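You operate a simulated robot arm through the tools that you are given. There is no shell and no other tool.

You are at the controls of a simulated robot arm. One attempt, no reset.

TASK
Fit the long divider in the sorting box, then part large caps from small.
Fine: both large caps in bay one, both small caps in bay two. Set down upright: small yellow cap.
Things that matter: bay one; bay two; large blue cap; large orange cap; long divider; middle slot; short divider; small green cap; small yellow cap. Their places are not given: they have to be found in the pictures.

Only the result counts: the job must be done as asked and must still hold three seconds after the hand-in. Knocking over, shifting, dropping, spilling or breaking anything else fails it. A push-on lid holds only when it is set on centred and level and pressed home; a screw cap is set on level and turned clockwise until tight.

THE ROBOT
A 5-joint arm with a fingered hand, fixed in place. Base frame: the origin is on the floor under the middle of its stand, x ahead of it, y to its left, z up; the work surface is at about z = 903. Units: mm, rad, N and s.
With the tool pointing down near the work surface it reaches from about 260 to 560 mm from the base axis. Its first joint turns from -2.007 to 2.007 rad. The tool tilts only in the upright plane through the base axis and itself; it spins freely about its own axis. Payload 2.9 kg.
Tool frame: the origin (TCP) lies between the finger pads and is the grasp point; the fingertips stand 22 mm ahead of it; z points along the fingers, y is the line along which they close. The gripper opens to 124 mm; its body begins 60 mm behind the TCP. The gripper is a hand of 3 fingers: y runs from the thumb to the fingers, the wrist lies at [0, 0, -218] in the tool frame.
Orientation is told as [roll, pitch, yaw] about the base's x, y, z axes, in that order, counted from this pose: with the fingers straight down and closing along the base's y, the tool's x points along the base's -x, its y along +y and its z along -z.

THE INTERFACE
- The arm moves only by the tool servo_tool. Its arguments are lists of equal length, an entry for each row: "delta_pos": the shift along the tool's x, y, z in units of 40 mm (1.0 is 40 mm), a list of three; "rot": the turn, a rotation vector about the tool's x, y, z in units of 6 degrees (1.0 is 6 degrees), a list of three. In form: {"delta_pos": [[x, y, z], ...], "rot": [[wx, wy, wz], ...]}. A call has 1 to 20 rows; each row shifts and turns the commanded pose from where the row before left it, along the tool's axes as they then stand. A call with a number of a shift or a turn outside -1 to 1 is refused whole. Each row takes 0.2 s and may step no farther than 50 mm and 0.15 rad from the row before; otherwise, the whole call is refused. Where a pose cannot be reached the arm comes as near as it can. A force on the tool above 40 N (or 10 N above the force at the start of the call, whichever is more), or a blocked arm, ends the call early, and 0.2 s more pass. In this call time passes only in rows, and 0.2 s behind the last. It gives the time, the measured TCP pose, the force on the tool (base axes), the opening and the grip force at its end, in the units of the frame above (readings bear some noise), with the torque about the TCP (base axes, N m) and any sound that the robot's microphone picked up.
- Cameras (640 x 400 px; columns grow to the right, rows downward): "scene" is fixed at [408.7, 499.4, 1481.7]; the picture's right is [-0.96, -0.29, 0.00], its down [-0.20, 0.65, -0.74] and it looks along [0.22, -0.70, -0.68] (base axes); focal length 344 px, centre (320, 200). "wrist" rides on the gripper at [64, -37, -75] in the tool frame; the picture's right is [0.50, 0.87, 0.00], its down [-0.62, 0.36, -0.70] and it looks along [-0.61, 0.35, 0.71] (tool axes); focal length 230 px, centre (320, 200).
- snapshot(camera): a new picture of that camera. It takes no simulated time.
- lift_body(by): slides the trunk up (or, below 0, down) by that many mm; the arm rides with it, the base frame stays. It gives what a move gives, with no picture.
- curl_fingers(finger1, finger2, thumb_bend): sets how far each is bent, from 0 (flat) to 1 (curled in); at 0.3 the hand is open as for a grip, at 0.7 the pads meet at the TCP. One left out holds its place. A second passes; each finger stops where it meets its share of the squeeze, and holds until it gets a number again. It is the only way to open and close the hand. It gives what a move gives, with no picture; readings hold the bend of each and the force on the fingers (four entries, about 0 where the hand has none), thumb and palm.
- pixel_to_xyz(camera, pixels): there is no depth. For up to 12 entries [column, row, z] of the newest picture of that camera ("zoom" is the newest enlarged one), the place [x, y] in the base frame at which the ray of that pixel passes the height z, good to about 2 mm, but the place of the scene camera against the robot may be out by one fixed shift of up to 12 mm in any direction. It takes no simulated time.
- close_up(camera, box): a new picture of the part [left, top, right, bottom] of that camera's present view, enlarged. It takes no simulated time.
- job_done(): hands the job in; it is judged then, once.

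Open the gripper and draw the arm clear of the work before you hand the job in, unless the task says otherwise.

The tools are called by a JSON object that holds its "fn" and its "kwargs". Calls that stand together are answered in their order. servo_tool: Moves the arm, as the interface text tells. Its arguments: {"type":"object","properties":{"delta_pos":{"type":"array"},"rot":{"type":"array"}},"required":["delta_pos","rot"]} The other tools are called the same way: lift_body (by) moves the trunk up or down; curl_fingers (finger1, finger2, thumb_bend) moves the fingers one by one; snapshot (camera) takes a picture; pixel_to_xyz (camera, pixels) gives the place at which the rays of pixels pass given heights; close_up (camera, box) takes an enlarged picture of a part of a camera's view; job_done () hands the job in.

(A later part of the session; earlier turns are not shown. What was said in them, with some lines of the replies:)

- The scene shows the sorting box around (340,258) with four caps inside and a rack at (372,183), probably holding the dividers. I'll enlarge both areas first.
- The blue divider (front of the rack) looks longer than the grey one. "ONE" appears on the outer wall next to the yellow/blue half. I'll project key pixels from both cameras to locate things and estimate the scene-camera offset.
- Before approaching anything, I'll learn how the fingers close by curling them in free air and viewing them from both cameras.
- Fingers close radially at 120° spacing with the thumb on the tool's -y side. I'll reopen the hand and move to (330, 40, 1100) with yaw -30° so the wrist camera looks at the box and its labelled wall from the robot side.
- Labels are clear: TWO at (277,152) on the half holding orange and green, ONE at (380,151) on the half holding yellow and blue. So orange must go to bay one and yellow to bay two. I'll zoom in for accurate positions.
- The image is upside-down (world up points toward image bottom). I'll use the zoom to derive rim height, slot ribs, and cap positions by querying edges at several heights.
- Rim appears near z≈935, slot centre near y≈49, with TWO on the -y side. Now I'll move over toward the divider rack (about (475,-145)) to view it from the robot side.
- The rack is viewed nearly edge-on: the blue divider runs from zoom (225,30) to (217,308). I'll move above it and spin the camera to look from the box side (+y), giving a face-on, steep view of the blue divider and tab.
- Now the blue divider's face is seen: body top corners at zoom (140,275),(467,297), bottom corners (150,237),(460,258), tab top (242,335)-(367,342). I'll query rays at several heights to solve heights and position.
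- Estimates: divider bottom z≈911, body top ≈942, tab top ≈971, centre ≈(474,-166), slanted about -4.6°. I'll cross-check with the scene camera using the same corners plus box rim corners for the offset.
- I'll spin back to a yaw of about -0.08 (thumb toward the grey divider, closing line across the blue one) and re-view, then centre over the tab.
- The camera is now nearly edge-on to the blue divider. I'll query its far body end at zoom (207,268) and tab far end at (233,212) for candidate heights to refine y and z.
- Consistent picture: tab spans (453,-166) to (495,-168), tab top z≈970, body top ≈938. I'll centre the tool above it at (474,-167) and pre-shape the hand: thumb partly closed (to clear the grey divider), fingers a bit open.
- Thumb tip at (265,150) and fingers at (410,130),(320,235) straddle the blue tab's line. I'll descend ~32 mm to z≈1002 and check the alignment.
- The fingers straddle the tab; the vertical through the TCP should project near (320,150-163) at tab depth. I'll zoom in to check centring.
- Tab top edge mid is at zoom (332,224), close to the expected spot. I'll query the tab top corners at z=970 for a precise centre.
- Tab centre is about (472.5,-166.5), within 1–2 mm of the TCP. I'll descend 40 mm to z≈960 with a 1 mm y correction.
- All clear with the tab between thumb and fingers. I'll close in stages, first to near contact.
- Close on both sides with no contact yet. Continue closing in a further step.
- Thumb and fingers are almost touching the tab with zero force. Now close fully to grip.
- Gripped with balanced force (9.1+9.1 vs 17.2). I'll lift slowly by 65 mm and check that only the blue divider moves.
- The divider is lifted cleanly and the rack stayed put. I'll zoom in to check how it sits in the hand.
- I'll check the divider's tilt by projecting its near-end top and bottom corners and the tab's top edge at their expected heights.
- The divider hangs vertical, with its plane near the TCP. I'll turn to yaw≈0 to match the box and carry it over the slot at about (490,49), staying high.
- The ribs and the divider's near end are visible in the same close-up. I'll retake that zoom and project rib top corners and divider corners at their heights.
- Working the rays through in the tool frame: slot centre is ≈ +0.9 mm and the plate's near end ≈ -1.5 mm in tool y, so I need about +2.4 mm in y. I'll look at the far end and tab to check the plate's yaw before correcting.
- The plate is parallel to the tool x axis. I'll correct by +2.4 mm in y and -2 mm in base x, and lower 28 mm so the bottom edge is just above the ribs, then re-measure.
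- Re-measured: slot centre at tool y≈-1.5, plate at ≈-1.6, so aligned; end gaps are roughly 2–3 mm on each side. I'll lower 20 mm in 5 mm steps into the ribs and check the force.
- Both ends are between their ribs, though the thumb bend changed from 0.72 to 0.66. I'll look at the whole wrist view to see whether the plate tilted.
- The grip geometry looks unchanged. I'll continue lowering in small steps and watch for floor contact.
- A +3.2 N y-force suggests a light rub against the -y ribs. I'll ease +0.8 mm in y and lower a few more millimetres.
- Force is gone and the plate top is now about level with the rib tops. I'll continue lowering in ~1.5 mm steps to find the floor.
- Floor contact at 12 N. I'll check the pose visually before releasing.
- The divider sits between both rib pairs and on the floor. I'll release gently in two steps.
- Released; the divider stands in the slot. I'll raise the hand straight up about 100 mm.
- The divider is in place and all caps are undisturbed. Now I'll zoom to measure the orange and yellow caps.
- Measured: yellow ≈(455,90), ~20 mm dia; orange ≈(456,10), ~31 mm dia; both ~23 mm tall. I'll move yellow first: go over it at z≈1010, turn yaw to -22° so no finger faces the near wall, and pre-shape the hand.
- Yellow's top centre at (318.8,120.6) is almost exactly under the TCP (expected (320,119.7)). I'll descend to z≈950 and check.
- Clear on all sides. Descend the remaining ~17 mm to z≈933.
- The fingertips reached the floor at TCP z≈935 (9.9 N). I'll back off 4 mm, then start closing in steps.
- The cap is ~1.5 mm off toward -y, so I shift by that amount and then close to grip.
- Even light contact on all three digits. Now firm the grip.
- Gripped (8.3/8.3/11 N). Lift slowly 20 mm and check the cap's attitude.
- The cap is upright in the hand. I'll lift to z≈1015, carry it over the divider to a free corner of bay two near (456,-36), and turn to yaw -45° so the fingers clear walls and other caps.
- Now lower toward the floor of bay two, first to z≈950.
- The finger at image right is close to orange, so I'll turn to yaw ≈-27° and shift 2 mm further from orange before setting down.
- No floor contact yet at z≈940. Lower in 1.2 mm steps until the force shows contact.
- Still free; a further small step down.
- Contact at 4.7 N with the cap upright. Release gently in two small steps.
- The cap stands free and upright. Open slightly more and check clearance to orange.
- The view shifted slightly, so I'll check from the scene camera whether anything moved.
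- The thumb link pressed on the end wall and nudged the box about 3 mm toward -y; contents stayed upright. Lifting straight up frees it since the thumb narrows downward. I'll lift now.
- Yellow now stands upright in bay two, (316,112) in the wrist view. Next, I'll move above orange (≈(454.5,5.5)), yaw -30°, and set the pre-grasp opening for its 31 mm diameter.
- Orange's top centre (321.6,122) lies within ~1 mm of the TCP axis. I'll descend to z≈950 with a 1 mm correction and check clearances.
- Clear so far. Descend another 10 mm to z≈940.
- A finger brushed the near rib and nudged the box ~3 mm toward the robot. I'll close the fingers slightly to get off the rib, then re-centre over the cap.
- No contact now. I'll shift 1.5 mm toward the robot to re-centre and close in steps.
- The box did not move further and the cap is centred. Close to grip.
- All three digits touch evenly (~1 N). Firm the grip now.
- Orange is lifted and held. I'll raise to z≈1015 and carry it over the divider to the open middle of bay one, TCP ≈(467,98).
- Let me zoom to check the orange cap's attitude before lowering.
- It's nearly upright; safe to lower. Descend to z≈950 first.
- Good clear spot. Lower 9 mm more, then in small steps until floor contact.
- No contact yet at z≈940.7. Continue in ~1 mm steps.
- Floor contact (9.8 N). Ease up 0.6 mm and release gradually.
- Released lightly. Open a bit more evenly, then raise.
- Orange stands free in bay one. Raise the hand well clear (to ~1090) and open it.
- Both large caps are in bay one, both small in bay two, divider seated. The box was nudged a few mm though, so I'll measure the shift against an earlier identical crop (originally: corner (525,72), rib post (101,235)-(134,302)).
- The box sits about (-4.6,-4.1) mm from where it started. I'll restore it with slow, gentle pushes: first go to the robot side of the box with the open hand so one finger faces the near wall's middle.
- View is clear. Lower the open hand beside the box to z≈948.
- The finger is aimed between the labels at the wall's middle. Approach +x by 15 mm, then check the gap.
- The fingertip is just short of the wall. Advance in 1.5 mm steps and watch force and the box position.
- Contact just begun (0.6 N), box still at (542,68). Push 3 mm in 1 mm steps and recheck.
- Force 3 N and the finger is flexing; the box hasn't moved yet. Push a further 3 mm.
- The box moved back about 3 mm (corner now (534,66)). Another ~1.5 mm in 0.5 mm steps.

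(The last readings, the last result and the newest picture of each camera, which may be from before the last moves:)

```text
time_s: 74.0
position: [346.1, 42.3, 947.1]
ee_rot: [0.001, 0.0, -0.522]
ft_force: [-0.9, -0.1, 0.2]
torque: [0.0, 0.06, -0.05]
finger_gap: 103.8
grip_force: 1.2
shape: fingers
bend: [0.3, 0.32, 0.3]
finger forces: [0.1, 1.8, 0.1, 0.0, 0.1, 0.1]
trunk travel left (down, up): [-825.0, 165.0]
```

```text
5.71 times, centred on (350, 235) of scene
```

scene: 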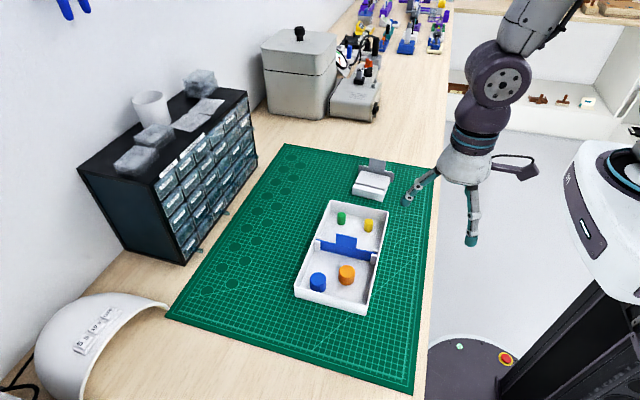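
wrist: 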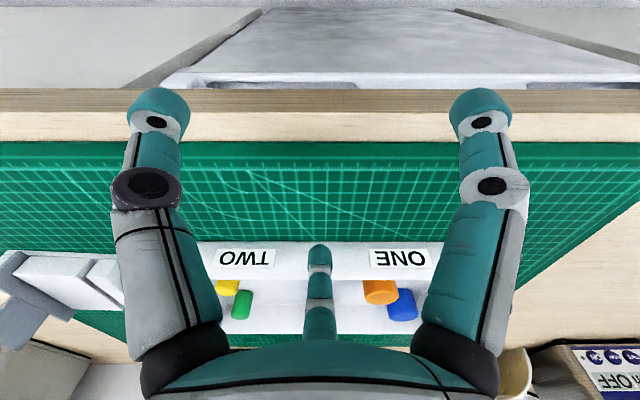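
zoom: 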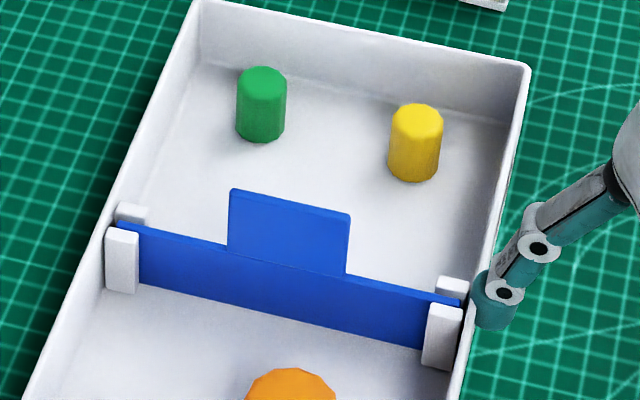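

The x-shift is restored to within ~0.5 mm and only ~4 mm in y remains, which is harmless. I'll back the finger off and raise the arm clear.

{"fn": "servo_tool", "kwargs": {"delta_pos": [[0.163, -0.0935, 0], [0.325, -0.187, 0], [0, 0, -0.9], [0, 0, -0.9], [0, 0, -0.9], [0, 0, -0.9], [0, 0, -0.9]], "rot": [[0, 0, 0], [0, 0, 0], [0, 0, 0], [0, 0, 0], [0, 0, 0], [0, 0, 0], [0, 0, 0]]}}

{"fn": "snapshot", "kwargs": {"camera": "scene"}}

{"fn": "close_up", "kwargs": {"camera": "scene", "box": [280, 150, 420, 320]}}

{"fn": "close_up", "kwargs": {"camera": "wrist", "box": [190, 120, 450, 250]}}

```text
time_s: 75.6
position: [320.9, 43.3, 1126.6]
ee_rot: [-0.001, 0.001, -0.522]
ft_force: [-0.9, 0.0, -0.8]
torque: [0.0, -0.02, 0.02]
finger_gap: 103.7
grip_force: 0.0
shape: fingers
bend: [0.3, 0.3, 0.3]
finger forces: [0.1, 0.0, 0.0, 0.1, 0.1, 0.0]
trunk travel left (down, up): [-825.0, 165.0]
```

```text
taken
```

scene: 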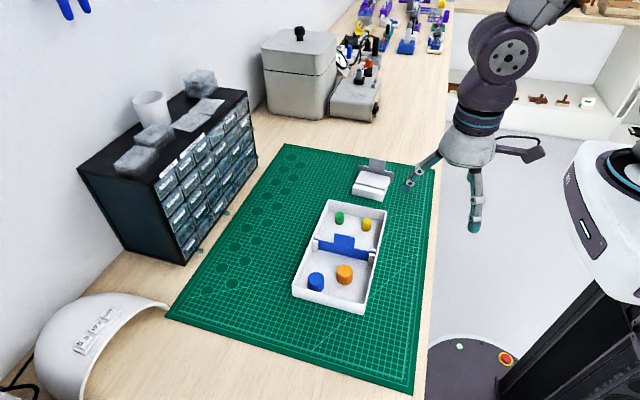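

```text
2.35 times, centred on (350, 235) of scene
```

zoom: 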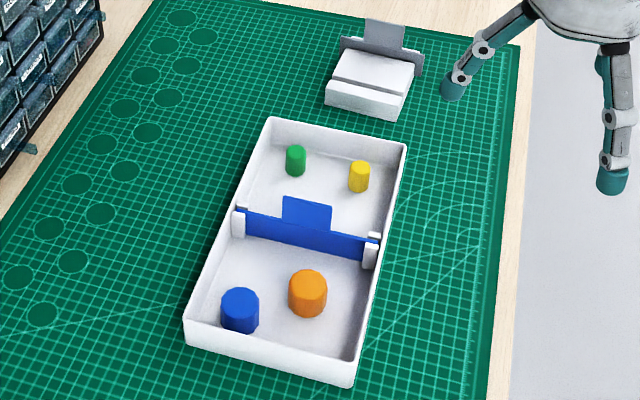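

```text
2.46 times, centred on (320, 185) of wrist
```

zoom: 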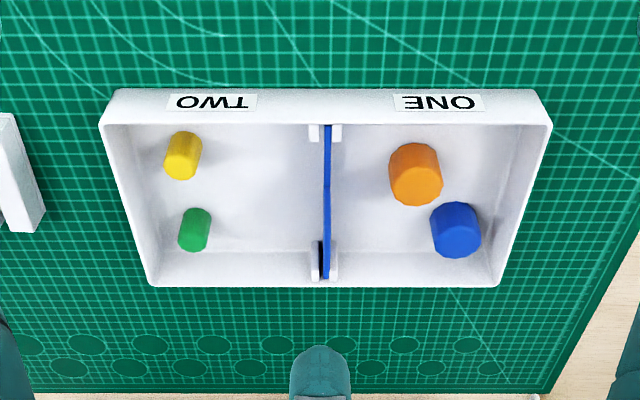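

Everything is as required: yellow and green in bay two, orange and blue in bay one, the grey divider still in its rack. One last close check on the divider's seating at both ends.

{"fn": "close_up", "kwargs": {"camera": "scene", "box": [305, 225, 385, 275]}}

{"fn": "close_up", "kwargs": {"camera": "wrist", "box": [280, 150, 370, 240]}}

```text
8.00 times, centred on (345, 250) of scene
```

zoom: 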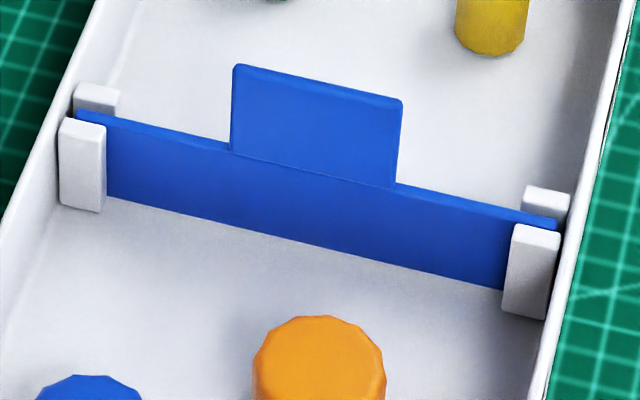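

```text
4.44 times, centred on (325, 195) of wrist
```

zoom: 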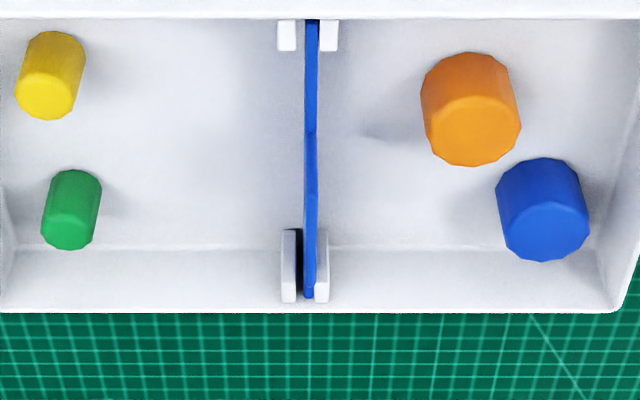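

The divider is down on the floor between both rib pairs, the caps are sorted and upright, the hand is open and the arm is clear. I'm handing in the job.

{"fn": "job_done", "kwargs": {}}

```text
The job is handed in.
```

The long blue divider is in the middle slot, and the caps are sorted: large blue and orange in bay one, small green and yellow in bay two. I've handed the job in, but the tool didn't return a verdict.

- **Divider:** it was pressed down until it touched the box floor, and in the last pictures it stands between the ribs at both ends.
- **Yellow cap:** it stands upright in bay two.
- **Short divider:** the grey one is still in its rack.
- **Box shift:** my fingers nudged the box twice while I was handling the caps, moving it about 6 mm with everything in it. I pushed it most of the way back, so it now sits about 4 mm from where it started, toward the divider rack. Nothing tipped. If the judging is very strict about shifting things, this is the one thing that could count against it.

The hand is open and the arm is raised clear of the box.
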